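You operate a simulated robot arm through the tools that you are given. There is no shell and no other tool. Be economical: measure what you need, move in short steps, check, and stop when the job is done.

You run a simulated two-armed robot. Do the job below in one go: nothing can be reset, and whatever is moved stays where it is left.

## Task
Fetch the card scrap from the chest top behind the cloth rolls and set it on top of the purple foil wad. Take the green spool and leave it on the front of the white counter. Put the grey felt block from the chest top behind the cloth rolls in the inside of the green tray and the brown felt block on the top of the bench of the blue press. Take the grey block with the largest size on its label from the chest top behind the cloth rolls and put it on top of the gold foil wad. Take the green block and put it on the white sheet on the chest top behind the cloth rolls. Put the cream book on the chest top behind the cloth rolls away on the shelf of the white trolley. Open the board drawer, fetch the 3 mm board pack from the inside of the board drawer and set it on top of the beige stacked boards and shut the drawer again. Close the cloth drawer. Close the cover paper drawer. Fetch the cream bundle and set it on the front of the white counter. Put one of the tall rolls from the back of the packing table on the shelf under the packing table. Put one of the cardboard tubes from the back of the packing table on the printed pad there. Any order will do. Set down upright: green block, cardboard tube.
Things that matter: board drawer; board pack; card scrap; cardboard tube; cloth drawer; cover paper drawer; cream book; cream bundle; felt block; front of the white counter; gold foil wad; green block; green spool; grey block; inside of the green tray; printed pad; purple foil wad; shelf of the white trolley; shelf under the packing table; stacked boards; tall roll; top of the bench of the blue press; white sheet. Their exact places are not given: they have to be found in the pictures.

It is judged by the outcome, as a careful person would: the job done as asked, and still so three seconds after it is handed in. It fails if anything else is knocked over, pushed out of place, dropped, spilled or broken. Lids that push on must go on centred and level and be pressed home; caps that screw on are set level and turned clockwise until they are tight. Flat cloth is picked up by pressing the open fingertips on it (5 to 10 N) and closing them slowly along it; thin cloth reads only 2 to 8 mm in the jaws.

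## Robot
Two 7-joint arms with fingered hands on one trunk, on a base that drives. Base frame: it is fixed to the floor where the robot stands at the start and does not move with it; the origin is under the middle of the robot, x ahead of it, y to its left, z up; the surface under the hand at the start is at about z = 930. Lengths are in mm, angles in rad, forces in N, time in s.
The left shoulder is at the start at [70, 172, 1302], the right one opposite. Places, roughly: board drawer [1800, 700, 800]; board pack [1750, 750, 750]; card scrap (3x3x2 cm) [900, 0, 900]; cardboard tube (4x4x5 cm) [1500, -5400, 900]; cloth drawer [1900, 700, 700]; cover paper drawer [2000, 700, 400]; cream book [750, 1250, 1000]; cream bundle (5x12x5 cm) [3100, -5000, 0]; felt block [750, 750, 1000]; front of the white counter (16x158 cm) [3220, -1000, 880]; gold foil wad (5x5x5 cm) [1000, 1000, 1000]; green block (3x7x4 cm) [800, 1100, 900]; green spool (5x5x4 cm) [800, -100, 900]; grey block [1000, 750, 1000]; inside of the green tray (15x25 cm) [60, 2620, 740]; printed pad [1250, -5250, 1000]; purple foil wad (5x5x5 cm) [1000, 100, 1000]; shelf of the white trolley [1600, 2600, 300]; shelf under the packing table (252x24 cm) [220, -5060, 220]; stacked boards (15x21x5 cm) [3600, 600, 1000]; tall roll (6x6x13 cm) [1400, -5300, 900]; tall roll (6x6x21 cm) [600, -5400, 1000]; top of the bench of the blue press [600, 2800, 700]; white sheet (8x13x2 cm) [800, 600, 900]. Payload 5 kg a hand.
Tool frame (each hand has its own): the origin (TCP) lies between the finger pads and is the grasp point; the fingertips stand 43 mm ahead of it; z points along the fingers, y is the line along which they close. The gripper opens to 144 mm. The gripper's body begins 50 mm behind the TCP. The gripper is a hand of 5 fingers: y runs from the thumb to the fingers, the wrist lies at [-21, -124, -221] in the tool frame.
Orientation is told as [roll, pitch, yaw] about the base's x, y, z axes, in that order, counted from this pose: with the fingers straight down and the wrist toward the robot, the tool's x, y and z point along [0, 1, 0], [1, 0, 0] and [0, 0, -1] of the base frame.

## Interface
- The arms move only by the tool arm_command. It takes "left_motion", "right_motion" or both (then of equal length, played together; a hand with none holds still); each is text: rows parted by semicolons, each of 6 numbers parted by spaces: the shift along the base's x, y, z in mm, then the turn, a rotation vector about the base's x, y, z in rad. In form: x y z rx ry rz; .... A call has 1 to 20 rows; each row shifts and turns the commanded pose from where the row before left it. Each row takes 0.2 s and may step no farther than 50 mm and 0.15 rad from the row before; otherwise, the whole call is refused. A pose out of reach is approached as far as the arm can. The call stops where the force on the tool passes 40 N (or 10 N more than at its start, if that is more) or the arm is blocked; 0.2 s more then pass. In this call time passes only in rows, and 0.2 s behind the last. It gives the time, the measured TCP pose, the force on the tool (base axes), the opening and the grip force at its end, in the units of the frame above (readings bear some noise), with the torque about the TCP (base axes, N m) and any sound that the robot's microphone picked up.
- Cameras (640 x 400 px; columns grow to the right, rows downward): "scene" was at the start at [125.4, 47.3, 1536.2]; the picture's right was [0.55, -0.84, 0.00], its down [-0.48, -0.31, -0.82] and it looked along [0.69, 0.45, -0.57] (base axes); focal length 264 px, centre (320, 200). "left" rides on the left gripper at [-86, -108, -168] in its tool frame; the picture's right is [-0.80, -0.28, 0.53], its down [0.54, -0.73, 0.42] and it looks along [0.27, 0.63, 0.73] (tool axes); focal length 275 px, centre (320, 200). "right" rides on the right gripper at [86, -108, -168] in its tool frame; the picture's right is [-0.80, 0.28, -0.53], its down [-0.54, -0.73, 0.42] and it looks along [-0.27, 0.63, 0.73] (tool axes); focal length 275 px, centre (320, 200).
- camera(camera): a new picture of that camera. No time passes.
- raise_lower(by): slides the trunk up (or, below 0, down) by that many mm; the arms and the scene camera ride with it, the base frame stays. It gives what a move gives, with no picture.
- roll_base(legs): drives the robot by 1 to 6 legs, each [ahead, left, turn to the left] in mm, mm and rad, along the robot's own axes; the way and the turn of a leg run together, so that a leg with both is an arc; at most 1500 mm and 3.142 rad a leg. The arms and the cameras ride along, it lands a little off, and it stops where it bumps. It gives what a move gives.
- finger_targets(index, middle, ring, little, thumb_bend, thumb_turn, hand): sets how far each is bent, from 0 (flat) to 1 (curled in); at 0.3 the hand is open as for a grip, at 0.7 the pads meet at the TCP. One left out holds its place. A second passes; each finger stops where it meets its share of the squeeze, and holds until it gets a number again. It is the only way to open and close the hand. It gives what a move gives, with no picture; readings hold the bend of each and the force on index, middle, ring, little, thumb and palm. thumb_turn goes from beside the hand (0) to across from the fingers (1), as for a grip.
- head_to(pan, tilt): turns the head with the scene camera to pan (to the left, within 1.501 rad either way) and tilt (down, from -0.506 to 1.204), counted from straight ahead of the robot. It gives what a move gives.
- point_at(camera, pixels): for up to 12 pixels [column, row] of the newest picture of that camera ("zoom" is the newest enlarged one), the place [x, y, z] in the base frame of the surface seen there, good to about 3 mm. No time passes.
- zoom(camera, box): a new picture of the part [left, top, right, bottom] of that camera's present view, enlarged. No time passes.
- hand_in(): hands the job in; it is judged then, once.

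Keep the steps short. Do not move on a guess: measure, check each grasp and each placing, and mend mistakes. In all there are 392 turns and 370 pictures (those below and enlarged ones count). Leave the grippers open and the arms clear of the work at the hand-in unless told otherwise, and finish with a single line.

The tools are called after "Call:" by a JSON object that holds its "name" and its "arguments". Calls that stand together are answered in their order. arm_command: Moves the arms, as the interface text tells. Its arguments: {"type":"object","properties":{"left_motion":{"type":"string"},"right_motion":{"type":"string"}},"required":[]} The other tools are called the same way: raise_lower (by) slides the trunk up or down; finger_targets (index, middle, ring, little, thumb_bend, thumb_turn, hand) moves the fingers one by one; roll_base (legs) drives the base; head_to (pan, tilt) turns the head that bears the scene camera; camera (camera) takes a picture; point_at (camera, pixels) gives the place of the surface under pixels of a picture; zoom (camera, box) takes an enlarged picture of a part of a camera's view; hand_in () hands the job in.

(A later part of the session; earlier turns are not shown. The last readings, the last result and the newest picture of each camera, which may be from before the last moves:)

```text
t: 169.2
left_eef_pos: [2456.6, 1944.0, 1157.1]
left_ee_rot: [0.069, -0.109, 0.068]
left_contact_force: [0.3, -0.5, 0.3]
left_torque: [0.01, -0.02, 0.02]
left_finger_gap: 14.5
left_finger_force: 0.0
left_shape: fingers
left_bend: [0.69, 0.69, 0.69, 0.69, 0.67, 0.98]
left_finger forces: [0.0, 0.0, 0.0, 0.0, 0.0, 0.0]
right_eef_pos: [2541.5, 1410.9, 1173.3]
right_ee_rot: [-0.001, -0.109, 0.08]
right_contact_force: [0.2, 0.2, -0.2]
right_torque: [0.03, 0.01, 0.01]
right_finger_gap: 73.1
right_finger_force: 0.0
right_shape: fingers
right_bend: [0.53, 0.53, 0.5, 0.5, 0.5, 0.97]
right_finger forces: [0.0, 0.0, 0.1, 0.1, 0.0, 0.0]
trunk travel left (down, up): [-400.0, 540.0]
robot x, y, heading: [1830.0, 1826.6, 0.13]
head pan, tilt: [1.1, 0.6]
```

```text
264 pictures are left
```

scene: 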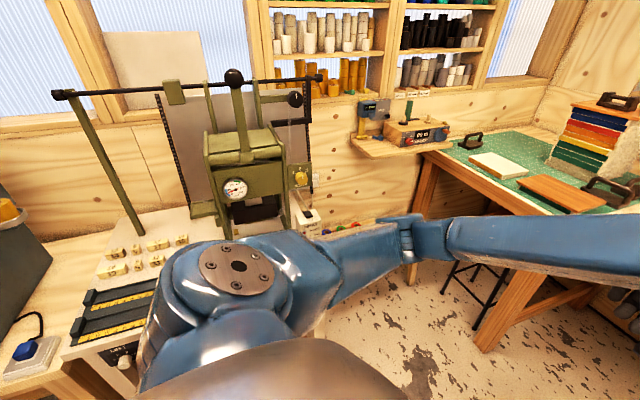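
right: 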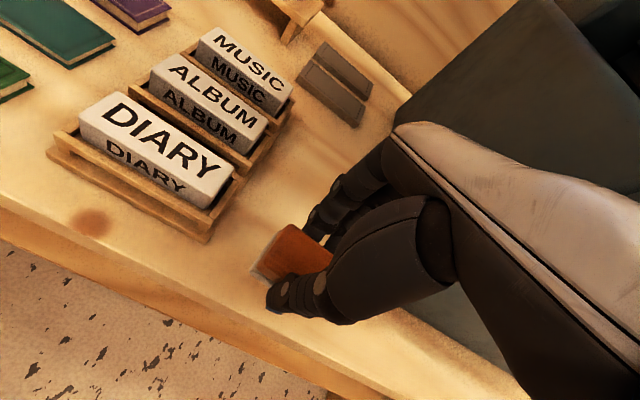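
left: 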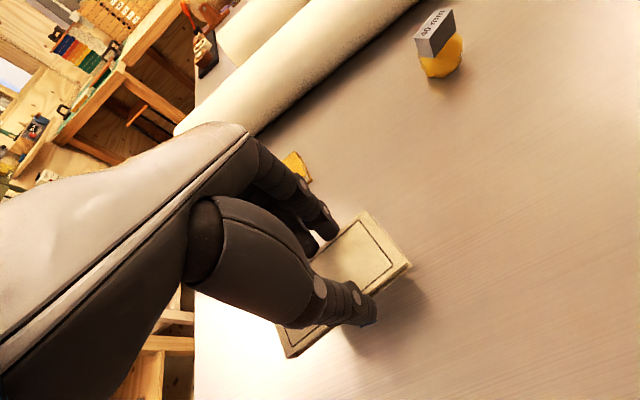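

Trolley things look in place. The book is at (2695,1420) on the floor with its short side at about -0.29 rad. I plan to fetch it from (2175,1823) heading -1.0 with the left hand. First raise the trunk for safety, drive, open the left hand.

Call:
{"name": "raise_lower", "arguments": {"by": 150}}

Call:
{"name": "roll_base", "arguments": {"legs": [[342, -48, 0], [0, 0, -1.13]]}}

Call:
{"name": "head_to", "arguments": {"pan": 0.2, "tilt": 0.8}}

Call:
{"name": "camera", "arguments": {"camera": "scene"}}

```text
t: 170.9
left_eef_pos: [2455.6, 1943.7, 1306.7]
left_ee_rot: [0.067, -0.109, 0.067]
left_contact_force: [0.0, -0.1, -0.1]
left_torque: [0.0, -0.03, 0.04]
left_finger_gap: 14.3
left_finger_force: 0.1
left_shape: fingers
left_bend: [0.69, 0.69, 0.69, 0.69, 0.67, 0.98]
left_finger forces: [0.1, 0.0, 0.1, 0.0, 0.0, 0.0]
right_eef_pos: [2542.2, 1412.0, 1324.2]
right_ee_rot: [-0.002, -0.109, 0.08]
right_contact_force: [0.0, -0.3, 0.0]
right_torque: [0.03, 0.0, -0.02]
right_finger_gap: 73.3
right_finger_force: 0.1
right_shape: fingers
right_bend: [0.53, 0.53, 0.5, 0.5, 0.5, 0.97]
right_finger forces: [0.0, 0.1, 0.1, 0.1, 0.1, 0.0]
trunk travel left (down, up): [-550.0, 390.0]
robot x, y, heading: [1826.3, 1822.1, 0.129]
head pan, tilt: [1.1, 0.6]
```

```text
t: 176.0
left_eef_pos: [2548.9, 1302.9, 1307.7]
left_ee_rot: [0.068, -0.109, -1.073]
left_contact_force: [0.6, 0.2, -0.3]
left_torque: [0.04, 0.01, -0.01]
left_finger_gap: 14.2
left_finger_force: 0.1
left_shape: fingers
left_bend: [0.69, 0.69, 0.69, 0.69, 0.67, 0.98]
left_finger forces: [0.0, 0.0, 0.1, 0.1, 0.1, 0.1]
right_eef_pos: [2101.2, 1000.0, 1324.0]
right_ee_rot: [-0.001, -0.112, -1.056]
right_contact_force: [0.1, 0.7, -0.4]
right_torque: [-0.01, 0.0, 0.01]
right_finger_gap: 73.4
right_finger_force: 0.1
right_shape: fingers
right_bend: [0.53, 0.53, 0.5, 0.5, 0.5, 0.97]
right_finger forces: [0.0, 0.1, 0.0, 0.1, 0.0, 0.0]
trunk travel left (down, up): [-550.0, 390.0]
robot x, y, heading: [2178.0, 1821.7, -1.005]
head pan, tilt: [1.1, 0.6]
```

```text
t: 177.2
left_eef_pos: [2548.1, 1301.2, 1305.2]
left_ee_rot: [0.069, -0.108, -1.071]
left_contact_force: [-0.6, 0.2, 0.0]
left_torque: [0.01, 0.0, 0.02]
left_finger_gap: 14.3
left_finger_force: 0.1
left_shape: fingers
left_bend: [0.69, 0.69, 0.69, 0.69, 0.67, 0.98]
left_finger forces: [0.0, 0.1, 0.1, 0.0, 0.0, 0.0]
right_eef_pos: [2100.3, 999.3, 1323.7]
right_ee_rot: [-0.002, -0.109, -1.057]
right_contact_force: [-0.4, -0.1, -0.4]
right_torque: [0.0, -0.02, 0.0]
right_finger_gap: 73.1
right_finger_force: 0.1
right_shape: fingers
right_bend: [0.53, 0.53, 0.5, 0.5, 0.5, 0.97]
right_finger forces: [0.1, 0.1, 0.1, 0.0, 0.0, 0.0]
trunk travel left (down, up): [-550.0, 390.0]
robot x, y, heading: [2173.9, 1823.3, -1.009]
head pan, tilt: [0.201, 0.799]
```

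```text
263 pictures are left
```

scene: 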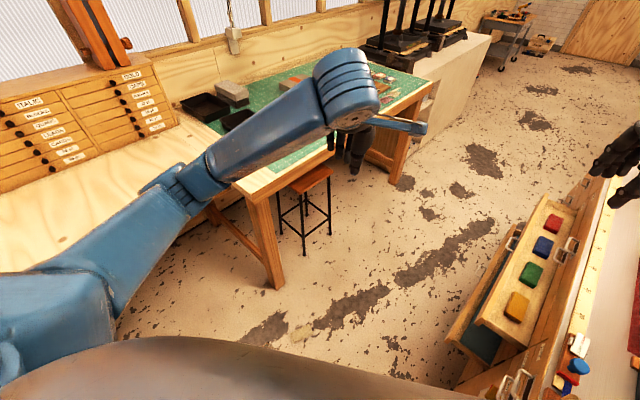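

The open drawers and the chest are at the right, so I can't lower the trunk here. I measure the bench at left and the book to choose a better stance.

Call:
{"name": "point_at", "arguments": {"camera": "scene", "pixels": [[245, 195], [275, 280], [205, 125], [300, 335], [330, 230], [350, 110], [580, 205], [455, 330], [500, 365], [180, 250], [545, 200], [525, 385]]}}

Call:
{"name": "zoom", "arguments": {"camera": "scene", "box": [430, 180, 640, 400]}}

```text
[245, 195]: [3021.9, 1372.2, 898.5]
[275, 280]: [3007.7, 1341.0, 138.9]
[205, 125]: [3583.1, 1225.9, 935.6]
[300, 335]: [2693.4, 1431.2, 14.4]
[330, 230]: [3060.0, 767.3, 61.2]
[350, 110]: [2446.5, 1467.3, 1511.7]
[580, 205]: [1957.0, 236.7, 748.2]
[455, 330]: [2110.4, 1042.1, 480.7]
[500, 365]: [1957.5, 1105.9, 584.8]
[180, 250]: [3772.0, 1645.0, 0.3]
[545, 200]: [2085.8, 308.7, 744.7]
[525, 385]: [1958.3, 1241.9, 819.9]
```

```text
1.82 times, centred on (535, 290) of scene
```

zoom: 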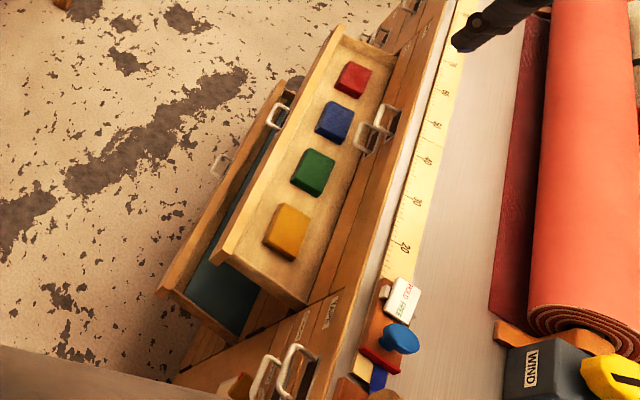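

Good: open cloth drawer and cover paper drawer are seen. Stance facing -y at (2465, 2010) keeps both elbows clear. Drive there.

Call:
{"name": "roll_base", "arguments": {"legs": [[-3, 346, 0], [0, 0, -0.562]]}}

Call:
{"name": "head_to", "arguments": {"pan": 0.3, "tilt": 0.9}}

Call:
{"name": "camera", "arguments": {"camera": "scene"}}

```text
t: 181.0
left_eef_pos: [2501.8, 1369.4, 1306.7]
left_ee_rot: [0.069, -0.107, -1.637]
left_contact_force: [0.8, 1.5, 0.0]
left_torque: [-0.02, 0.0, -0.04]
left_finger_gap: 14.2
left_finger_force: 0.1
left_shape: fingers
left_bend: [0.69, 0.69, 0.69, 0.69, 0.67, 0.98]
left_finger forces: [0.0, 0.0, 0.1, 0.0, 0.0, 0.1]
right_eef_pos: [1962.7, 1353.4, 1324.0]
right_ee_rot: [-0.001, -0.109, -1.622]
right_contact_force: [-0.1, -0.7, 0.3]
right_torque: [-0.01, -0.02, -0.02]
right_finger_gap: 73.1
right_finger_force: 0.1
right_shape: fingers
right_bend: [0.53, 0.53, 0.5, 0.5, 0.5, 0.97]
right_finger forces: [0.0, 0.0, 0.0, 0.0, 0.1, 0.0]
trunk travel left (down, up): [-550.0, 390.0]
robot x, y, heading: [2468.0, 2004.7, -1.573]
head pan, tilt: [0.201, 0.799]
```

```text
t: 181.7
left_eef_pos: [2501.4, 1369.4, 1306.4]
left_ee_rot: [0.068, -0.11, -1.636]
left_contact_force: [0.6, 0.2, -0.1]
left_torque: [-0.02, -0.02, 0.0]
left_finger_gap: 14.3
left_finger_force: 0.1
left_shape: fingers
left_bend: [0.69, 0.69, 0.69, 0.69, 0.67, 0.98]
left_finger forces: [0.0, 0.0, 0.0, 0.0, 0.1, 0.0]
right_eef_pos: [1960.6, 1352.7, 1323.6]
right_ee_rot: [-0.001, -0.109, -1.625]
right_contact_force: [-0.7, 0.8, -0.2]
right_torque: [0.0, 0.01, -0.01]
right_finger_gap: 73.0
right_finger_force: 0.0
right_shape: fingers
right_bend: [0.53, 0.53, 0.5, 0.5, 0.5, 0.97]
right_finger forces: [0.0, 0.1, 0.1, 0.0, 0.0, 0.0]
trunk travel left (down, up): [-550.0, 390.0]
robot x, y, heading: [2464.2, 2003.6, -1.572]
head pan, tilt: [0.3, 0.901]
```

```text
261 pictures are left
```

scene: 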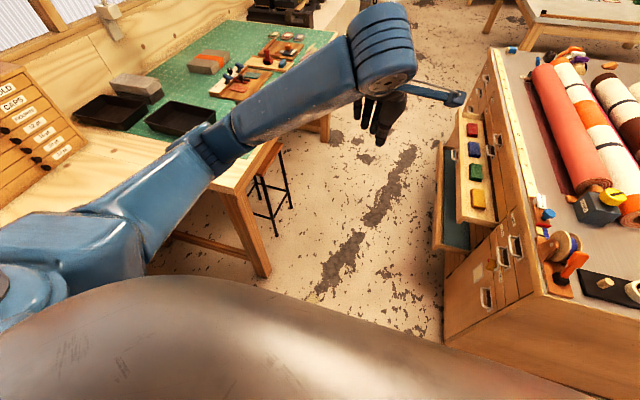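

I move the right hand inward (away from the chest corner) and turn the left hand toward the book's orientation while going above it.

Call:
{"name": "arm_command", "arguments": {"left_motion": "17.6 4.5 0 0.057 0.03 0.08; 17.6 4.5 0 0.057 0.03 0.08; 17.6 4.5 0 0 0 0.132; 17.6 4.5 0 0 0 0.132; 17.6 4.5 0 0 0 0.132; 17.6 4.5 0 0 0 0.132; 17.6 4.5 0 0 0 0.132; 17.6 4.5 0 0 0 0.132; 17.6 4.5 0 0 0 0.132; 17.6 4.5 0 0 0 0.132; 17.6 4.5 0 0 0 0.132", "right_motion": "31 0 0 0 0 0; 31 0 0 0 0 0; 31 0 0 0 0 0; 31 0 0 0 0 0; 31 0 0 0 0 0; 31 0 0 0 0 0; 31 0 0 0 0 0; 31 0 0 0 0 0; 31 0 0 0 0 0; 31 0 0 0 0 0; 31 0 0 0 0 0"}}

Call:
{"name": "finger_targets", "arguments": {"hand": "left", "index": 0.4, "middle": 0.4, "ring": 0.4, "little": 0.4, "thumb_bend": 0.4}}

Call:
{"name": "camera", "arguments": {"camera": "scene"}}

```text
t: 184.1
left_eef_pos: [2695.7, 1418.8, 1305.8]
left_ee_rot: [0.01, 0.005, -0.285]
left_contact_force: [0.6, -0.4, 0.3]
left_torque: [-0.02, 0.05, 0.0]
left_finger_gap: 14.4
left_finger_force: 0.1
left_shape: fingers
left_bend: [0.69, 0.69, 0.69, 0.69, 0.67, 0.98]
left_finger forces: [0.0, 0.0, 0.1, 0.0, 0.0, 0.0]
right_eef_pos: [2304.1, 1353.7, 1325.0]
right_ee_rot: [-0.004, -0.111, -1.623]
right_contact_force: [1.0, 0.3, 0.9]
right_torque: [-0.02, 0.03, 0.0]
right_finger_gap: 73.1
right_finger_force: 0.1
right_shape: fingers
right_bend: [0.53, 0.53, 0.5, 0.5, 0.5, 0.98]
right_finger forces: [0.1, 0.0, 0.0, 0.0, 0.0, 0.1]
trunk travel left (down, up): [-550.0, 390.0]
robot x, y, heading: [2459.7, 2003.7, -1.572]
head pan, tilt: [0.3, 0.901]
```

```text
t: 185.1
left_eef_pos: [2694.0, 1418.1, 1306.4]
left_ee_rot: [0.009, 0.006, -0.285]
left_contact_force: [1.0, 0.6, -0.6]
left_torque: [0.01, 0.0, 0.01]
left_finger_gap: 114.1
left_finger_force: 0.0
left_shape: fingers
left_bend: [0.4, 0.4, 0.4, 0.4, 0.4, 0.98]
left_finger forces: [0.0, 0.1, 0.0, 0.0, 0.0, 0.1]
right_eef_pos: [2302.0, 1353.0, 1323.8]
right_ee_rot: [-0.004, -0.11, -1.623]
right_contact_force: [0.8, 0.4, 1.0]
right_torque: [-0.03, 0.04, -0.01]
right_finger_gap: 72.8
right_finger_force: 0.1
right_shape: fingers
right_bend: [0.53, 0.53, 0.5, 0.5, 0.5, 0.98]
right_finger forces: [0.1, 0.0, 0.0, 0.1, 0.0, 0.0]
trunk travel left (down, up): [-550.0, 390.0]
robot x, y, heading: [2467.8, 2007.6, -1.576]
head pan, tilt: [0.3, 0.901]
```

```text
260 pictures are left
```

scene: 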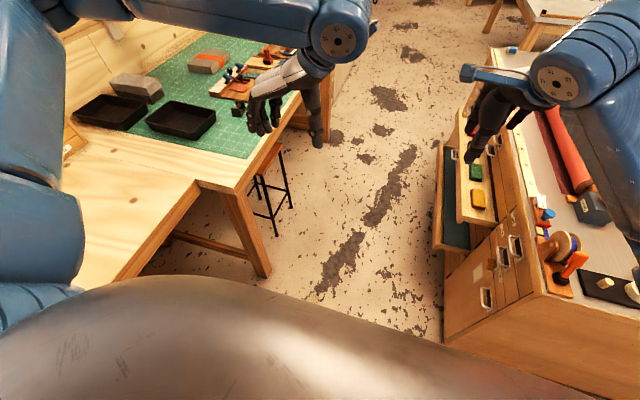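

The pose is reachable. Before lowering I check where the left elbow and forearm are versus the bench, and the right elbow versus chest.

Call:
{"name": "point_at", "arguments": {"camera": "scene", "pixels": [[40, 230], [20, 100], [200, 20], [330, 40], [60, 300], [195, 185], [130, 260], [630, 90], [560, 80], [600, 130], [500, 310]]}}

Call:
{"name": "camera", "arguments": {"camera": "left"}}

```text
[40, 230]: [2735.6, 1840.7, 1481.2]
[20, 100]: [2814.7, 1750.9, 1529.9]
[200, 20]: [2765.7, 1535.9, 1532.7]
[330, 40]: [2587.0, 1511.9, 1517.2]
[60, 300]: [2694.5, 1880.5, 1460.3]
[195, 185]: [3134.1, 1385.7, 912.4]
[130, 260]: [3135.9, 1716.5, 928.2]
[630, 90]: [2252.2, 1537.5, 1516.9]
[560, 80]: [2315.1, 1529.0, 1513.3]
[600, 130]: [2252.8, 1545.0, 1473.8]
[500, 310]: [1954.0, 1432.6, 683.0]
```

```text
259 pictures are left
```

left: 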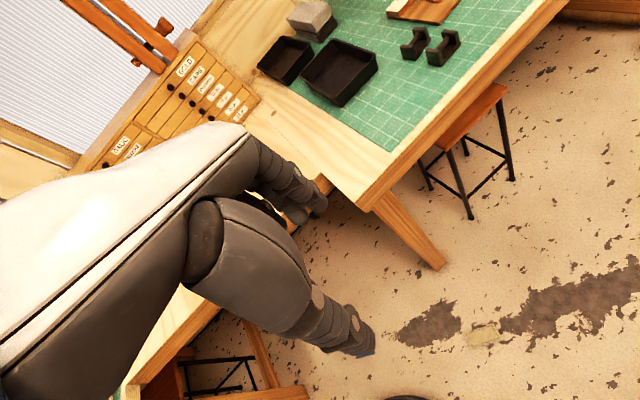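

Clear of the bench (edge x≥3130) and the chest. Lower the trunk in steps.

Call:
{"name": "raise_lower", "arguments": {"by": -250}}

Call:
{"name": "camera", "arguments": {"camera": "scene"}}

Call:
{"name": "raise_lower", "arguments": {"by": -150}}

Call:
{"name": "raise_lower", "arguments": {"by": -150}}

Call:
{"name": "camera", "arguments": {"camera": "scene"}}

Call:
{"name": "camera", "arguments": {"camera": "left"}}

```text
t: 187.7
left_eef_pos: [2694.4, 1418.1, 1057.6]
left_ee_rot: [0.011, 0.005, -0.286]
left_contact_force: [-0.1, -0.4, 0.5]
left_torque: [0.01, 0.02, -0.01]
left_finger_gap: 114.1
left_finger_force: 0.0
left_shape: fingers
left_bend: [0.4, 0.4, 0.4, 0.4, 0.4, 0.98]
left_finger forces: [0.1, 0.1, 0.1, 0.0, 0.0, 0.1]
right_eef_pos: [2302.7, 1353.3, 1074.2]
right_ee_rot: [-0.002, -0.109, -1.623]
right_contact_force: [-0.3, 0.0, -1.3]
right_torque: [0.0, 0.03, -0.01]
right_finger_gap: 73.2
right_finger_force: 0.0
right_shape: fingers
right_bend: [0.53, 0.53, 0.5, 0.5, 0.5, 0.98]
right_finger forces: [0.1, 0.0, 0.0, 0.0, 0.0, 0.0]
trunk travel left (down, up): [-300.0, 640.0]
robot x, y, heading: [2464.2, 2005.7, -1.574]
head pan, tilt: [0.3, 0.901]
```

```text
258 pictures are left
```

scene: 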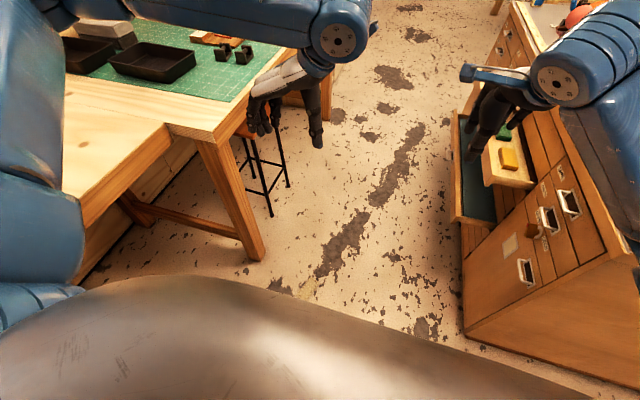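

```text
t: 189.4
left_eef_pos: [2695.0, 1419.1, 906.3]
left_ee_rot: [0.01, 0.003, -0.287]
left_contact_force: [0.5, 0.1, -1.6]
left_torque: [0.01, 0.01, 0.02]
left_finger_gap: 114.0
left_finger_force: 0.1
left_shape: fingers
left_bend: [0.4, 0.4, 0.4, 0.4, 0.4, 0.98]
left_finger forces: [0.1, 0.0, 0.0, 0.0, 0.0, 0.0]
right_eef_pos: [2302.4, 1353.3, 923.2]
right_ee_rot: [-0.002, -0.111, -1.622]
right_contact_force: [-0.2, -0.3, 0.5]
right_torque: [0.02, -0.01, 0.01]
right_finger_gap: 73.2
right_finger_force: 0.0
right_shape: fingers
right_bend: [0.53, 0.53, 0.5, 0.5, 0.5, 0.98]
right_finger forces: [0.0, 0.0, 0.1, 0.1, 0.1, 0.0]
trunk travel left (down, up): [-150.0, 790.0]
robot x, y, heading: [2464.4, 2006.1, -1.572]
head pan, tilt: [0.3, 0.901]
```

```text
t: 191.2
left_eef_pos: [2695.0, 1419.0, 757.4]
left_ee_rot: [0.01, 0.005, -0.285]
left_contact_force: [0.6, 1.1, 0.2]
left_torque: [0.0, 0.02, -0.02]
left_finger_gap: 114.0
left_finger_force: 0.1
left_shape: fingers
left_bend: [0.4, 0.4, 0.4, 0.4, 0.4, 0.98]
left_finger forces: [0.0, 0.0, 0.0, 0.0, 0.0, 0.0]
right_eef_pos: [2302.3, 1353.4, 773.5]
right_ee_rot: [-0.001, -0.109, -1.623]
right_contact_force: [-0.4, 0.6, 0.5]
right_torque: [-0.02, -0.02, -0.04]
right_finger_gap: 73.3
right_finger_force: 0.1
right_shape: fingers
right_bend: [0.53, 0.53, 0.5, 0.5, 0.5, 0.98]
right_finger forces: [0.0, 0.0, 0.1, 0.1, 0.0, 0.0]
trunk travel left (down, up): [0.0, 940.0]
robot x, y, heading: [2463.4, 2006.5, -1.572]
head pan, tilt: [0.3, 0.901]
```

```text
257 pictures are left
```

scene: 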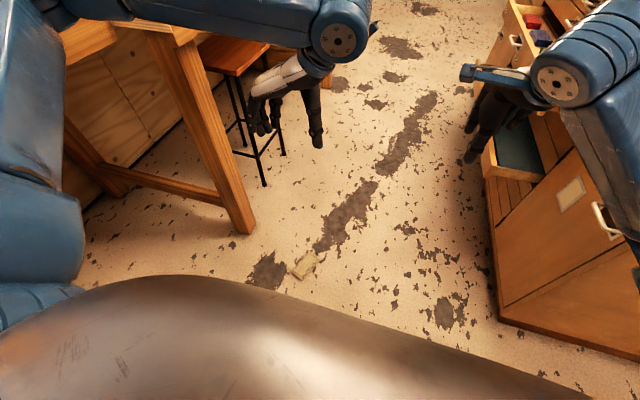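

```text
256 pictures are left
```

left: 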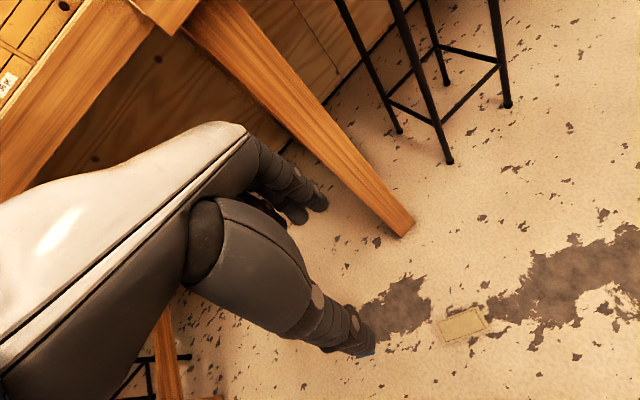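

Now lower the left hand toward the floor in steps.

Call:
{"name": "arm_command", "arguments": {"left_motion": "0 0 -45 0 0 0; 0 0 -45 0 0 0; 0 0 -45 0 0 0; 0 0 -45 0 0 0; 0 0 -45 0 0 0; 0 0 -45 0 0 0; 0 0 -45 0 0 0; 0 0 -45 0 0 0; 0 0 -45 0 0 0; 0 0 -45 0 0 0; 0 0 -45 0 0 0"}}

Call:
{"name": "camera", "arguments": {"camera": "left"}}

Call:
{"name": "camera", "arguments": {"camera": "scene"}}

```text
t: 193.6
left_eef_pos: [2694.7, 1418.3, 262.7]
left_ee_rot: [0.009, 0.005, -0.287]
left_contact_force: [-0.4, -0.7, 1.2]
left_torque: [0.09, -0.01, 0.0]
left_finger_gap: 114.1
left_finger_force: 0.0
left_shape: fingers
left_bend: [0.4, 0.4, 0.4, 0.4, 0.4, 0.98]
left_finger forces: [0.0, 0.1, 0.1, 0.0, 0.0, 0.1]
right_eef_pos: [2302.8, 1352.7, 773.1]
right_ee_rot: [-0.002, -0.111, -1.623]
right_contact_force: [-0.6, 0.5, -0.1]
right_torque: [0.01, -0.01, -0.02]
right_finger_gap: 73.3
right_finger_force: 0.0
right_shape: fingers
right_bend: [0.53, 0.53, 0.5, 0.5, 0.5, 0.98]
right_finger forces: [0.0, 0.0, 0.0, 0.1, 0.0, 0.0]
trunk travel left (down, up): [0.0, 940.0]
robot x, y, heading: [2463.4, 2011.3, -1.569]
head pan, tilt: [0.3, 0.901]
```

```text
255 pictures are left
```

left: 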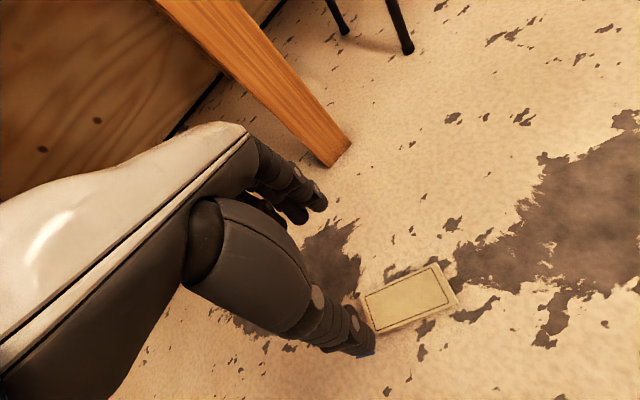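

```text
254 pictures are left
```

scene: 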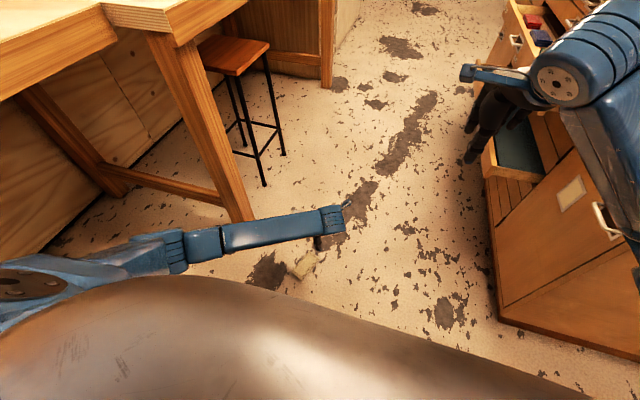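

Works. I measure the book from here.

Call:
{"name": "point_at", "arguments": {"camera": "left", "pixels": [[436, 264], [457, 301], [378, 331], [364, 298], [410, 298], [448, 282], [400, 280], [420, 318]]}}

```text
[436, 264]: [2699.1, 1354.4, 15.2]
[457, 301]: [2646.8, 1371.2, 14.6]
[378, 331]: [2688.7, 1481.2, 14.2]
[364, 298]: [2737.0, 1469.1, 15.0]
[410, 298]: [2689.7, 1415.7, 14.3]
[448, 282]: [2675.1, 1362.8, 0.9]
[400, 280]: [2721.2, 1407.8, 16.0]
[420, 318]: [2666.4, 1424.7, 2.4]
```

Book centre (2693,1419), long axis at ~70°. Adjust and lower to TCP z≈53.

Call:
{"name": "arm_command", "arguments": {"left_motion": "-6 -11 -40 0 0 -0.05; 0 0 -45 0 0 0; 0 0 -45 0 0 0; 0 0 -45 0 0 0; 0 0 -34 0 0 0"}}

Call:
{"name": "camera", "arguments": {"camera": "left"}}

```text
t: 194.8
left_eef_pos: [2687.3, 1408.6, 51.6]
left_ee_rot: [0.009, 0.005, -0.337]
left_contact_force: [0.1, -1.0, 0.5]
left_torque: [0.04, 0.04, 0.0]
left_finger_gap: 114.4
left_finger_force: 0.2
left_shape: fingers
left_bend: [0.4, 0.4, 0.4, 0.4, 0.4, 0.98]
left_finger forces: [0.1, 0.0, 0.0, 0.0, 0.0, 0.0]
right_eef_pos: [2302.3, 1353.3, 774.3]
right_ee_rot: [-0.001, -0.111, -1.622]
right_contact_force: [0.1, -0.7, -0.6]
right_torque: [0.0, -0.02, 0.0]
right_finger_gap: 73.4
right_finger_force: 0.0
right_shape: fingers
right_bend: [0.53, 0.53, 0.5, 0.5, 0.5, 0.98]
right_finger forces: [0.0, 0.0, 0.1, 0.0, 0.0, 0.0]
trunk travel left (down, up): [0.0, 940.0]
robot x, y, heading: [2466.2, 2007.9, -1.57]
head pan, tilt: [0.3, 0.901]
```

```text
253 pictures are left
```

left: 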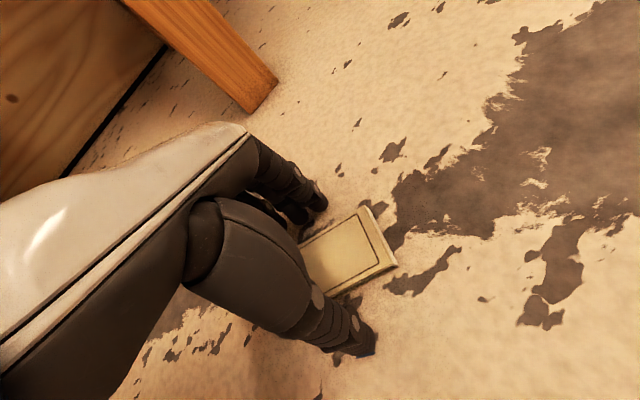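

Aligned. Close firmly and lift a bit.

Call:
{"name": "finger_targets", "arguments": {"hand": "left", "index": 0.6, "middle": 0.6, "ring": 0.6, "little": 0.6, "thumb_bend": 0.6}}

Call:
{"name": "finger_targets", "arguments": {"hand": "left", "index": 0.72, "middle": 0.72, "ring": 0.72, "little": 0.72, "thumb_bend": 0.74}}

Call:
{"name": "arm_command", "arguments": {"left_motion": "0 0 20 0 0 0; 0 0 40 0 0 0; 0 0 40 0 0 0"}}

Call:
{"name": "camera", "arguments": {"camera": "left"}}

```text
t: 195.8
left_eef_pos: [2688.4, 1408.7, 53.0]
left_ee_rot: [0.01, 0.005, -0.335]
left_contact_force: [1.3, 0.6, 0.4]
left_torque: [0.04, 0.0, -0.01]
left_finger_gap: 61.7
left_finger_force: 9.3
left_shape: fingers
left_bend: [0.56, 0.57, 0.58, 0.6, 0.54, 0.97]
left_finger forces: [4.1, 3.8, 1.8, 0.1, 9.1, 0.1]
right_eef_pos: [2301.3, 1352.6, 773.7]
right_ee_rot: [-0.001, -0.11, -1.623]
right_contact_force: [0.0, 0.6, 0.3]
right_torque: [0.0, 0.03, 0.03]
right_finger_gap: 73.4
right_finger_force: 0.2
right_shape: fingers
right_bend: [0.53, 0.53, 0.5, 0.5, 0.5, 0.98]
right_finger forces: [0.0, 0.0, 0.1, 0.1, 0.0, 0.0]
trunk travel left (down, up): [0.0, 940.0]
robot x, y, heading: [2462.9, 2002.3, -1.575]
head pan, tilt: [0.3, 0.901]
```

```text
t: 196.8
left_eef_pos: [2686.7, 1407.7, 54.5]
left_ee_rot: [0.009, 0.003, -0.335]
left_contact_force: [4.5, -0.9, 7.6]
left_torque: [0.04, 0.16, -0.08]
left_finger_gap: 59.5
left_finger_force: 28.7
left_shape: fingers
left_bend: [0.62, 0.65, 0.71, 0.72, 0.53, 0.94]
left_finger forces: [13.8, 8.9, 8.6, 0.1, 25.1, 0.1]
right_eef_pos: [2301.1, 1352.8, 774.8]
right_ee_rot: [-0.001, -0.11, -1.624]
right_contact_force: [-0.6, -1.1, 0.7]
right_torque: [-0.01, 0.0, 0.03]
right_finger_gap: 73.6
right_finger_force: 0.2
right_shape: fingers
right_bend: [0.53, 0.53, 0.5, 0.5, 0.5, 0.98]
right_finger forces: [0.1, 0.0, 0.0, 0.1, 0.0, 0.1]
trunk travel left (down, up): [0.0, 940.0]
robot x, y, heading: [2464.5, 2006.5, -1.571]
head pan, tilt: [0.3, 0.901]
```

```text
t: 197.6
left_eef_pos: [2686.5, 1409.1, 153.5]
left_ee_rot: [0.011, 0.009, -0.335]
left_contact_force: [0.5, 1.0, -0.2]
left_torque: [-0.01, -0.02, 0.02]
left_finger_gap: 10.8
left_finger_force: 0.0
left_shape: fingers
left_bend: [0.71, 0.72, 0.72, 0.72, 0.66, 0.97]
left_finger forces: [0.0, 0.0, 0.1, 0.1, 0.0, 0.0]
right_eef_pos: [2302.8, 1355.3, 773.4]
right_ee_rot: [-0.002, -0.111, -1.623]
right_contact_force: [0.0, -0.1, 0.1]
right_torque: [-0.02, 0.0, 0.04]
right_finger_gap: 73.1
right_finger_force: 0.1
right_shape: fingers
right_bend: [0.53, 0.53, 0.5, 0.5, 0.5, 0.98]
right_finger forces: [0.0, 0.1, 0.1, 0.0, 0.0, 0.0]
trunk travel left (down, up): [0.0, 940.0]
robot x, y, heading: [2461.8, 2007.3, -1.569]
head pan, tilt: [0.3, 0.901]
```

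```text
252 pictures are left
```

left: 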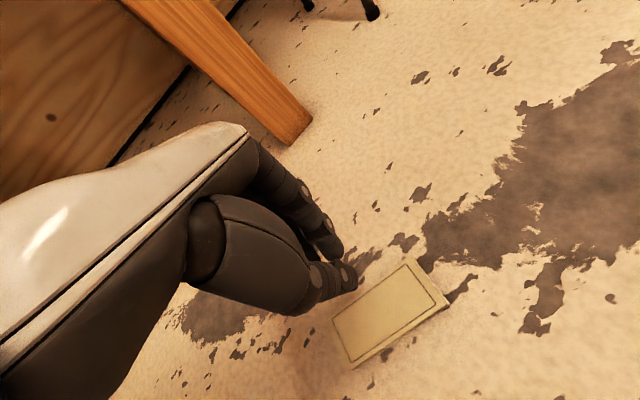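

It slipped out. I reopen, re-measure, and will grip lower with a milder squeeze.

Call:
{"name": "finger_targets", "arguments": {"hand": "left", "index": 0.42, "middle": 0.42, "ring": 0.42, "little": 0.42, "thumb_bend": 0.42}}

Call:
{"name": "camera", "arguments": {"camera": "left"}}

Call:
{"name": "point_at", "arguments": {"camera": "left", "pixels": [[409, 259], [447, 306], [358, 365], [336, 318], [395, 310], [400, 270], [440, 300]]}}

```text
t: 198.6
left_eef_pos: [2687.5, 1407.9, 154.8]
left_ee_rot: [0.011, 0.007, -0.335]
left_contact_force: [0.2, -0.3, -0.1]
left_torque: [-0.04, -0.01, -0.01]
left_finger_gap: 106.9
left_finger_force: 0.1
left_shape: fingers
left_bend: [0.42, 0.42, 0.42, 0.42, 0.42, 0.97]
left_finger forces: [0.0, 0.1, 0.0, 0.0, 0.1, 0.1]
right_eef_pos: [2302.5, 1352.8, 774.8]
right_ee_rot: [-0.002, -0.11, -1.624]
right_contact_force: [-0.1, 0.5, 0.3]
right_torque: [-0.01, 0.02, -0.01]
right_finger_gap: 73.0
right_finger_force: 0.1
right_shape: fingers
right_bend: [0.53, 0.53, 0.5, 0.5, 0.5, 0.98]
right_finger forces: [0.0, 0.1, 0.0, 0.0, 0.0, 0.0]
trunk travel left (down, up): [0.0, 940.0]
robot x, y, heading: [2463.9, 2004.0, -1.575]
head pan, tilt: [0.3, 0.901]
```

```text
251 pictures are left
```

left: 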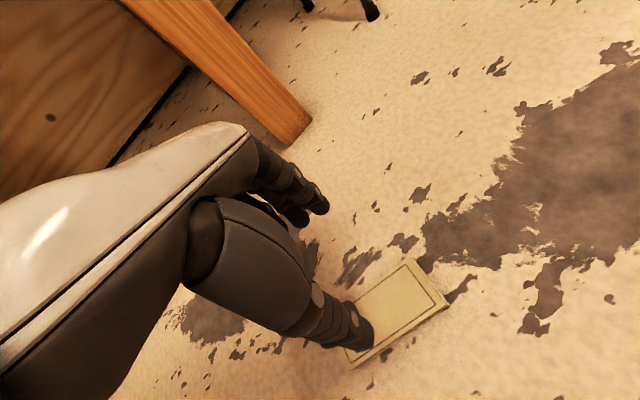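

```text
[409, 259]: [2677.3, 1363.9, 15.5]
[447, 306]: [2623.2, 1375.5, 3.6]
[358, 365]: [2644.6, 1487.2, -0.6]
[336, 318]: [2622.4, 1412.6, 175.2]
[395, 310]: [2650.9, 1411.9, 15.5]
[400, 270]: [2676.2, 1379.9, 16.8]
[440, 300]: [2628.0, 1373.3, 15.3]
```

Book now centred (2661,1425), short axis at about -0.175. Re-aim, go lower (TCP z≈49), close moderately.

Call:
{"name": "arm_command", "arguments": {"left_motion": "-14 2 -20 0 0 0.08; -14 2 -20 0 0 0.08; 0 0 -35 0 0 0; 0 0 -31 0 0 0"}}

Call:
{"name": "finger_targets", "arguments": {"hand": "left", "index": 0.6, "middle": 0.6, "ring": 0.6, "little": 0.6, "thumb_bend": 0.6}}

Call:
{"name": "finger_targets", "arguments": {"hand": "left", "index": 0.67, "middle": 0.67, "ring": 0.66, "little": 0.64, "thumb_bend": 0.68}}

Call:
{"name": "camera", "arguments": {"camera": "left"}}

```text
t: 199.7
left_eef_pos: [2772.9, 1401.5, 54.7]
left_ee_rot: [0.016, -0.118, -0.157]
left_contact_force: [-1.0, 0.1, -0.1]
left_torque: [-0.01, -0.07, 0.02]
left_finger_gap: 107.6
left_finger_force: 0.1
left_shape: fingers
left_bend: [0.42, 0.42, 0.42, 0.42, 0.42, 0.98]
left_finger forces: [0.0, 0.0, 0.0, 0.0, 0.1, 0.0]
right_eef_pos: [2301.3, 1350.9, 774.9]
right_ee_rot: [-0.002, -0.108, -1.624]
right_contact_force: [-1.6, 0.2, -1.0]
right_torque: [0.02, -0.18, 0.03]
right_finger_gap: 73.3
right_finger_force: 0.1
right_shape: fingers
right_bend: [0.53, 0.53, 0.5, 0.5, 0.5, 0.98]
right_finger forces: [0.1, 0.0, 0.0, 0.1, 0.0, 0.0]
trunk travel left (down, up): [0.0, 940.0]
robot x, y, heading: [2464.9, 2007.2, -1.576]
head pan, tilt: [0.3, 0.901]
stopped in row 4 (left hand): the force on the tool passed its limit at 52 N (the readings are from after the stop); the commanded pose is now the measured one
```

```text
t: 200.7
left_eef_pos: [2773.1, 1400.7, 54.9]
left_ee_rot: [0.018, -0.115, -0.157]
left_contact_force: [0.4, 0.5, 0.3]
left_torque: [0.01, 0.0, 0.04]
left_finger_gap: 43.1
left_finger_force: 0.0
left_shape: fingers
left_bend: [0.6, 0.6, 0.6, 0.6, 0.6, 0.98]
left_finger forces: [0.0, 0.1, 0.1, 0.0, 0.0, 0.0]
right_eef_pos: [2304.1, 1351.8, 775.0]
right_ee_rot: [-0.004, -0.11, -1.622]
right_contact_force: [0.1, 0.3, 0.2]
right_torque: [0.01, -0.02, 0.01]
right_finger_gap: 73.2
right_finger_force: 0.1
right_shape: fingers
right_bend: [0.53, 0.53, 0.5, 0.5, 0.5, 0.98]
right_finger forces: [0.1, 0.0, 0.1, 0.1, 0.0, 0.0]
trunk travel left (down, up): [0.0, 940.0]
robot x, y, heading: [2463.3, 2009.1, -1.573]
head pan, tilt: [0.3, 0.901]
```

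```text
t: 201.7
left_eef_pos: [2773.6, 1401.1, 53.9]
left_ee_rot: [0.015, -0.114, -0.157]
left_contact_force: [0.5, 0.4, -0.2]
left_torque: [0.04, 0.03, -0.01]
left_finger_gap: 16.7
left_finger_force: 0.0
left_shape: fingers
left_bend: [0.67, 0.67, 0.66, 0.64, 0.68, 0.98]
left_finger forces: [0.1, 0.0, 0.1, 0.0, 0.0, 0.0]
right_eef_pos: [2303.9, 1351.4, 773.5]
right_ee_rot: [-0.004, -0.108, -1.624]
right_contact_force: [0.5, 0.4, 0.5]
right_torque: [-0.02, -0.02, 0.0]
right_finger_gap: 73.0
right_finger_force: 0.2
right_shape: fingers
right_bend: [0.53, 0.53, 0.5, 0.5, 0.5, 0.98]
right_finger forces: [0.1, 0.0, 0.0, 0.0, 0.1, 0.0]
trunk travel left (down, up): [0.0, 940.0]
robot x, y, heading: [2464.5, 2005.2, -1.578]
head pan, tilt: [0.3, 0.901]
```

```text
250 pictures are left
```

left: 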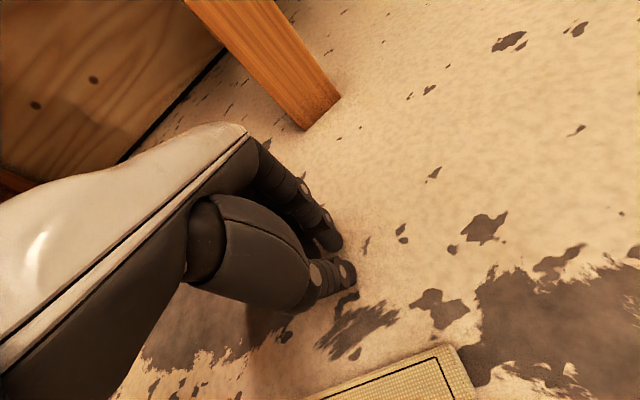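

The hand hit something (52 N) and slid to x≈2773. I lift, open, and look again.

Call:
{"name": "arm_command", "arguments": {"left_motion": "0 0 40 0 0 0; -10 0 40 0 0.06 0; -20 0 40 0 0.055 0; -30 0 0 0 0 0"}}

Call:
{"name": "finger_targets", "arguments": {"hand": "left", "index": 0.42, "middle": 0.42, "ring": 0.42, "little": 0.42, "thumb_bend": 0.42}}

Call:
{"name": "camera", "arguments": {"camera": "left"}}

Call:
{"name": "camera", "arguments": {"camera": "scene"}}

```text
t: 202.5
left_eef_pos: [2886.3, 1386.2, 197.2]
left_ee_rot: [0.003, -0.199, -0.146]
left_contact_force: [-1.1, -0.7, -0.5]
left_torque: [0.04, -0.11, 0.01]
left_finger_gap: 16.5
left_finger_force: 0.1
left_shape: fingers
left_bend: [0.67, 0.67, 0.66, 0.64, 0.68, 0.98]
left_finger forces: [0.0, 0.0, 0.0, 0.0, 0.1, 0.1]
right_eef_pos: [2299.9, 1354.6, 771.8]
right_ee_rot: [-0.001, -0.11, -1.626]
right_contact_force: [-2.1, 0.8, -1.0]
right_torque: [0.0, -0.14, 0.01]
right_finger_gap: 73.3
right_finger_force: 0.1
right_shape: fingers
right_bend: [0.53, 0.53, 0.5, 0.5, 0.5, 0.98]
right_finger forces: [0.0, 0.0, 0.1, 0.2, 0.0, 0.0]
trunk travel left (down, up): [0.0, 940.0]
robot x, y, heading: [2459.7, 2007.2, -1.571]
head pan, tilt: [0.3, 0.901]
stopped in row 4 (left hand): the arm was blocked; the commanded pose is now the measured one
```

```text
t: 203.5
left_eef_pos: [2887.3, 1387.3, 197.2]
left_ee_rot: [0.005, -0.192, -0.144]
left_contact_force: [-0.2, -0.5, -0.9]
left_torque: [-0.01, -0.02, -0.01]
left_finger_gap: 106.9
left_finger_force: 0.2
left_shape: fingers
left_bend: [0.42, 0.42, 0.42, 0.42, 0.42, 0.98]
left_finger forces: [0.0, 0.1, 0.0, 0.1, 0.0, 0.0]
right_eef_pos: [2305.2, 1351.9, 774.0]
right_ee_rot: [-0.005, -0.109, -1.624]
right_contact_force: [0.9, -0.4, -1.1]
right_torque: [-0.01, 0.01, 0.01]
right_finger_gap: 73.0
right_finger_force: 0.1
right_shape: fingers
right_bend: [0.53, 0.53, 0.5, 0.5, 0.5, 0.98]
right_finger forces: [0.1, 0.0, 0.0, 0.0, 0.0, 0.1]
trunk travel left (down, up): [0.0, 940.0]
robot x, y, heading: [2465.9, 2006.9, -1.57]
head pan, tilt: [0.3, 0.901]
```

```text
249 pictures are left
```

left: 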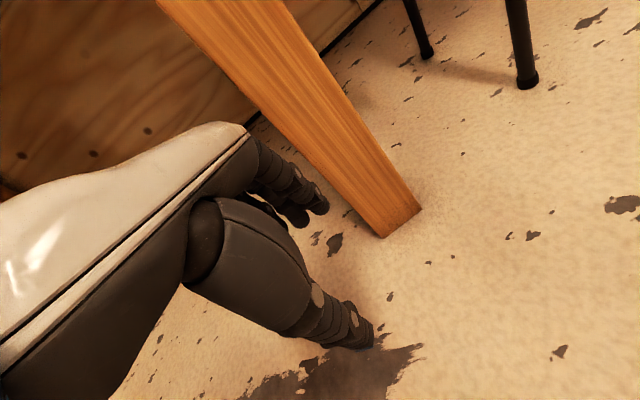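

```text
248 pictures are left
```

scene: 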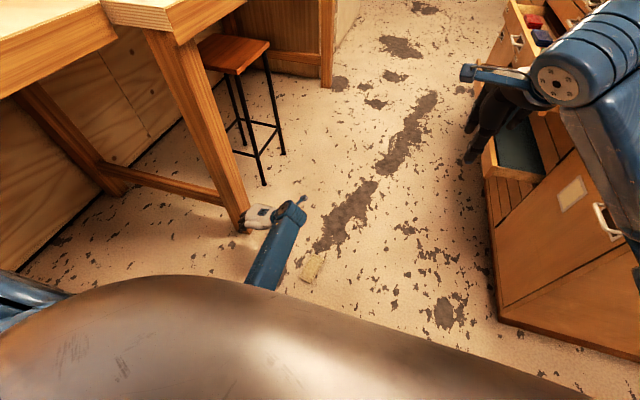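

The left wrist is at its limit with that inward turn. I raise it while turning it back to neutral; then I'll use the right hand from a better stance.

Call:
{"name": "arm_command", "arguments": {"left_motion": "-5 0 45 0 0 -0.1; -5 0 45 0 0 -0.12; -10 0 45 0 0.03 -0.14; -10 0 45 0 0.03 -0.14; -15 0 45 0 0.03 -0.14; -15 0 45 0 0.03 -0.14; -15 0 45 0 0.03 -0.14; -15 0 40 0 0.02 -0.14; -15 0 40 0 0.02 -0.14; -15 0 40 0 0 -0.14"}}

Call:
{"name": "camera", "arguments": {"camera": "scene"}}

```text
t: 204.5
left_eef_pos: [2938.6, 1379.0, 391.8]
left_ee_rot: [0.065, -0.292, -0.603]
left_contact_force: [-23.0, 16.2, 5.8]
left_torque: [-0.84, -1.34, 0.63]
left_finger_gap: 107.1
left_finger_force: 13.1
left_shape: fingers
left_bend: [0.42, 0.56, 0.42, 0.42, 0.42, 0.98]
left_finger forces: [0.1, 26.3, 0.0, 0.1, 0.0, 0.0]
right_eef_pos: [2298.2, 1354.0, 770.5]
right_ee_rot: [-0.001, -0.107, -1.627]
right_contact_force: [-1.3, -0.6, -2.2]
right_torque: [0.04, -0.13, 0.02]
right_finger_gap: 73.4
right_finger_force: 0.0
right_shape: fingers
right_bend: [0.53, 0.53, 0.5, 0.5, 0.5, 0.98]
right_finger forces: [0.1, 0.0, 0.0, 0.0, 0.0, 0.1]
trunk travel left (down, up): [0.0, 940.0]
robot x, y, heading: [2466.4, 2007.2, -1.577]
head pan, tilt: [0.3, 0.901]
stopped in row 4 (left hand): the arm was blocked; the commanded pose is now the measured one
```

```text
247 pictures are left
```

scene: 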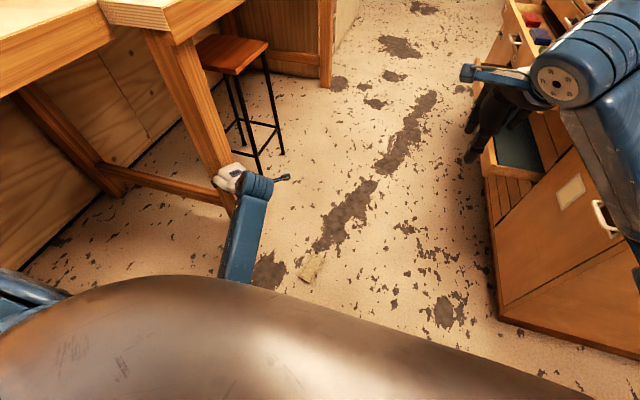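

The fingers press the bench leg. I back the base away to free it.

Call:
{"name": "roll_base", "arguments": {"legs": [[-60, -140, 0]]}}

Call:
{"name": "camera", "arguments": {"camera": "scene"}}

```text
t: 205.9
left_eef_pos: [2802.0, 1439.6, 393.2]
left_ee_rot: [0.062, -0.285, -0.597]
left_contact_force: [0.2, -0.4, 0.0]
left_torque: [0.02, 0.02, 0.02]
left_finger_gap: 107.3
left_finger_force: 0.1
left_shape: fingers
left_bend: [0.42, 0.42, 0.42, 0.42, 0.42, 0.98]
left_finger forces: [0.0, 0.0, 0.0, 0.1, 0.0, 0.0]
right_eef_pos: [2166.0, 1412.4, 775.4]
right_ee_rot: [-0.005, -0.11, -1.621]
right_contact_force: [-0.5, -0.3, 0.0]
right_torque: [0.0, 0.0, 0.01]
right_finger_gap: 73.0
right_finger_force: 0.0
right_shape: fingers
right_bend: [0.53, 0.53, 0.5, 0.5, 0.5, 0.98]
right_finger forces: [0.1, 0.1, 0.0, 0.2, 0.0, 0.1]
trunk travel left (down, up): [0.0, 940.0]
robot x, y, heading: [2321.1, 2067.3, -1.57]
head pan, tilt: [0.3, 0.901]
```

```text
246 pictures are left
```

scene: 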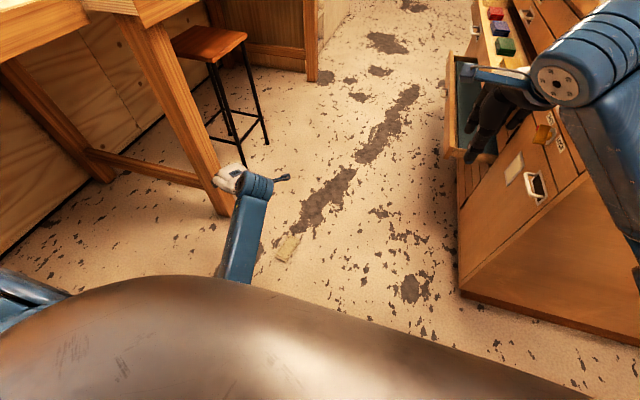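

Free. Raise the left hand and turn it back toward neutral.

Call:
{"name": "arm_command", "arguments": {"left_motion": "0 0 45 0 0.03 -0.1; 0 0 45 0 0.03 -0.1; 0 0 45 0 0.03 -0.1; 0 0 45 0 0.03 -0.1; 0 0 45 0 0.03 -0.1; 0 0 45 0 0.03 -0.1; 0 0 45 0 0.03 -0.1"}}

Call:
{"name": "camera", "arguments": {"camera": "scene"}}

```text
t: 207.5
left_eef_pos: [2800.1, 1438.8, 708.9]
left_ee_rot: [-0.107, -0.164, -1.264]
left_contact_force: [0.3, -0.5, -0.6]
left_torque: [0.0, -0.02, 0.0]
left_finger_gap: 107.1
left_finger_force: 0.1
left_shape: fingers
left_bend: [0.42, 0.42, 0.42, 0.42, 0.42, 0.98]
left_finger forces: [0.0, 0.0, 0.1, 0.0, 0.0, 0.0]
right_eef_pos: [2163.4, 1412.6, 774.0]
right_ee_rot: [-0.001, -0.11, -1.624]
right_contact_force: [-0.5, 0.5, 0.7]
right_torque: [0.02, -0.03, 0.0]
right_finger_gap: 73.2
right_finger_force: 0.1
right_shape: fingers
right_bend: [0.53, 0.53, 0.5, 0.5, 0.5, 0.98]
right_finger forces: [0.0, 0.0, 0.0, 0.1, 0.0, 0.0]
trunk travel left (down, up): [0.0, 940.0]
robot x, y, heading: [2327.8, 2068.1, -1.571]
head pan, tilt: [0.3, 0.901]
```

```text
245 pictures are left
```

scene: 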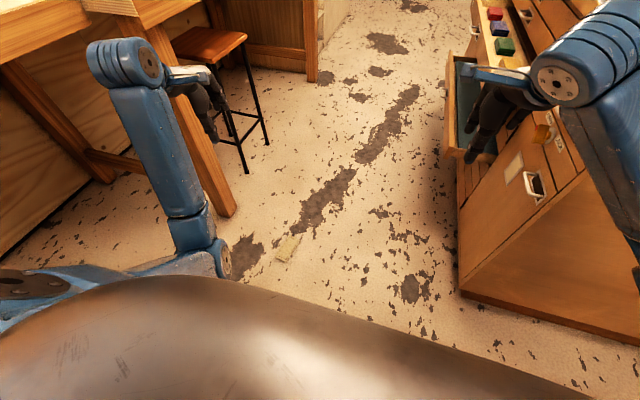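

Level the left hand, then raise the trunk.

Call:
{"name": "arm_command", "arguments": {"left_motion": "0 0 20 0.063 -0.018 -0.1; 0 0 20 0.063 -0.018 -0.1; 0 0 20 0.063 -0.017 -0.1"}}

Call:
{"name": "raise_lower", "arguments": {"by": 400}}

Call:
{"name": "camera", "arguments": {"camera": "scene"}}

```text
t: 208.3
left_eef_pos: [2800.3, 1438.9, 768.7]
left_ee_rot: [-0.025, 0.016, -1.57]
left_contact_force: [-0.5, 0.8, -0.5]
left_torque: [0.01, 0.01, -0.01]
left_finger_gap: 107.1
left_finger_force: 0.1
left_shape: fingers
left_bend: [0.42, 0.42, 0.42, 0.42, 0.42, 0.97]
left_finger forces: [0.0, 0.0, 0.0, 0.1, 0.0, 0.1]
right_eef_pos: [2163.4, 1412.2, 774.9]
right_ee_rot: [-0.002, -0.11, -1.624]
right_contact_force: [0.0, 0.0, 0.4]
right_torque: [0.0, -0.03, 0.05]
right_finger_gap: 73.3
right_finger_force: 0.1
right_shape: fingers
right_bend: [0.53, 0.53, 0.5, 0.5, 0.5, 0.98]
right_finger forces: [0.1, 0.0, 0.1, 0.0, 0.1, 0.0]
trunk travel left (down, up): [0.0, 940.0]
robot x, y, heading: [2329.4, 2068.9, -1.573]
head pan, tilt: [0.3, 0.901]
```

```text
t: 212.1
left_eef_pos: [2801.6, 1438.6, 1169.9]
left_ee_rot: [-0.027, 0.012, -1.568]
left_contact_force: [0.1, 0.3, 0.0]
left_torque: [-0.01, 0.01, -0.02]
left_finger_gap: 107.2
left_finger_force: 0.0
left_shape: fingers
left_bend: [0.42, 0.42, 0.42, 0.42, 0.42, 0.97]
left_finger forces: [0.0, 0.0, 0.1, 0.1, 0.0, 0.0]
right_eef_pos: [2163.1, 1412.2, 1174.4]
right_ee_rot: [-0.004, -0.11, -1.624]
right_contact_force: [0.2, -0.4, 0.5]
right_torque: [-0.01, -0.02, -0.01]
right_finger_gap: 73.1
right_finger_force: 0.1
right_shape: fingers
right_bend: [0.53, 0.53, 0.5, 0.5, 0.5, 0.98]
right_finger forces: [0.0, 0.0, 0.0, 0.0, 0.0, 0.0]
trunk travel left (down, up): [-400.0, 540.0]
robot x, y, heading: [2327.5, 2063.7, -1.572]
head pan, tilt: [0.3, 0.901]
```

```text
244 pictures are left
```

scene: 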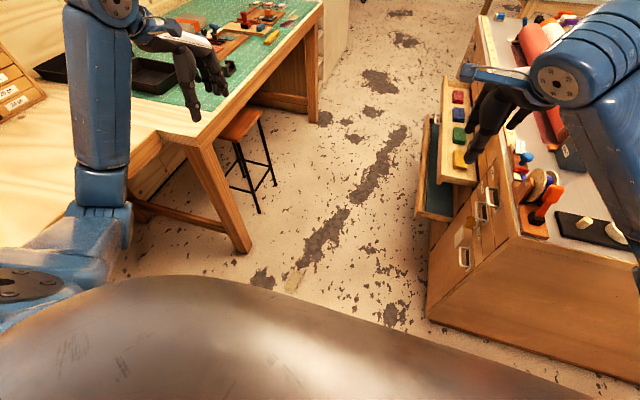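

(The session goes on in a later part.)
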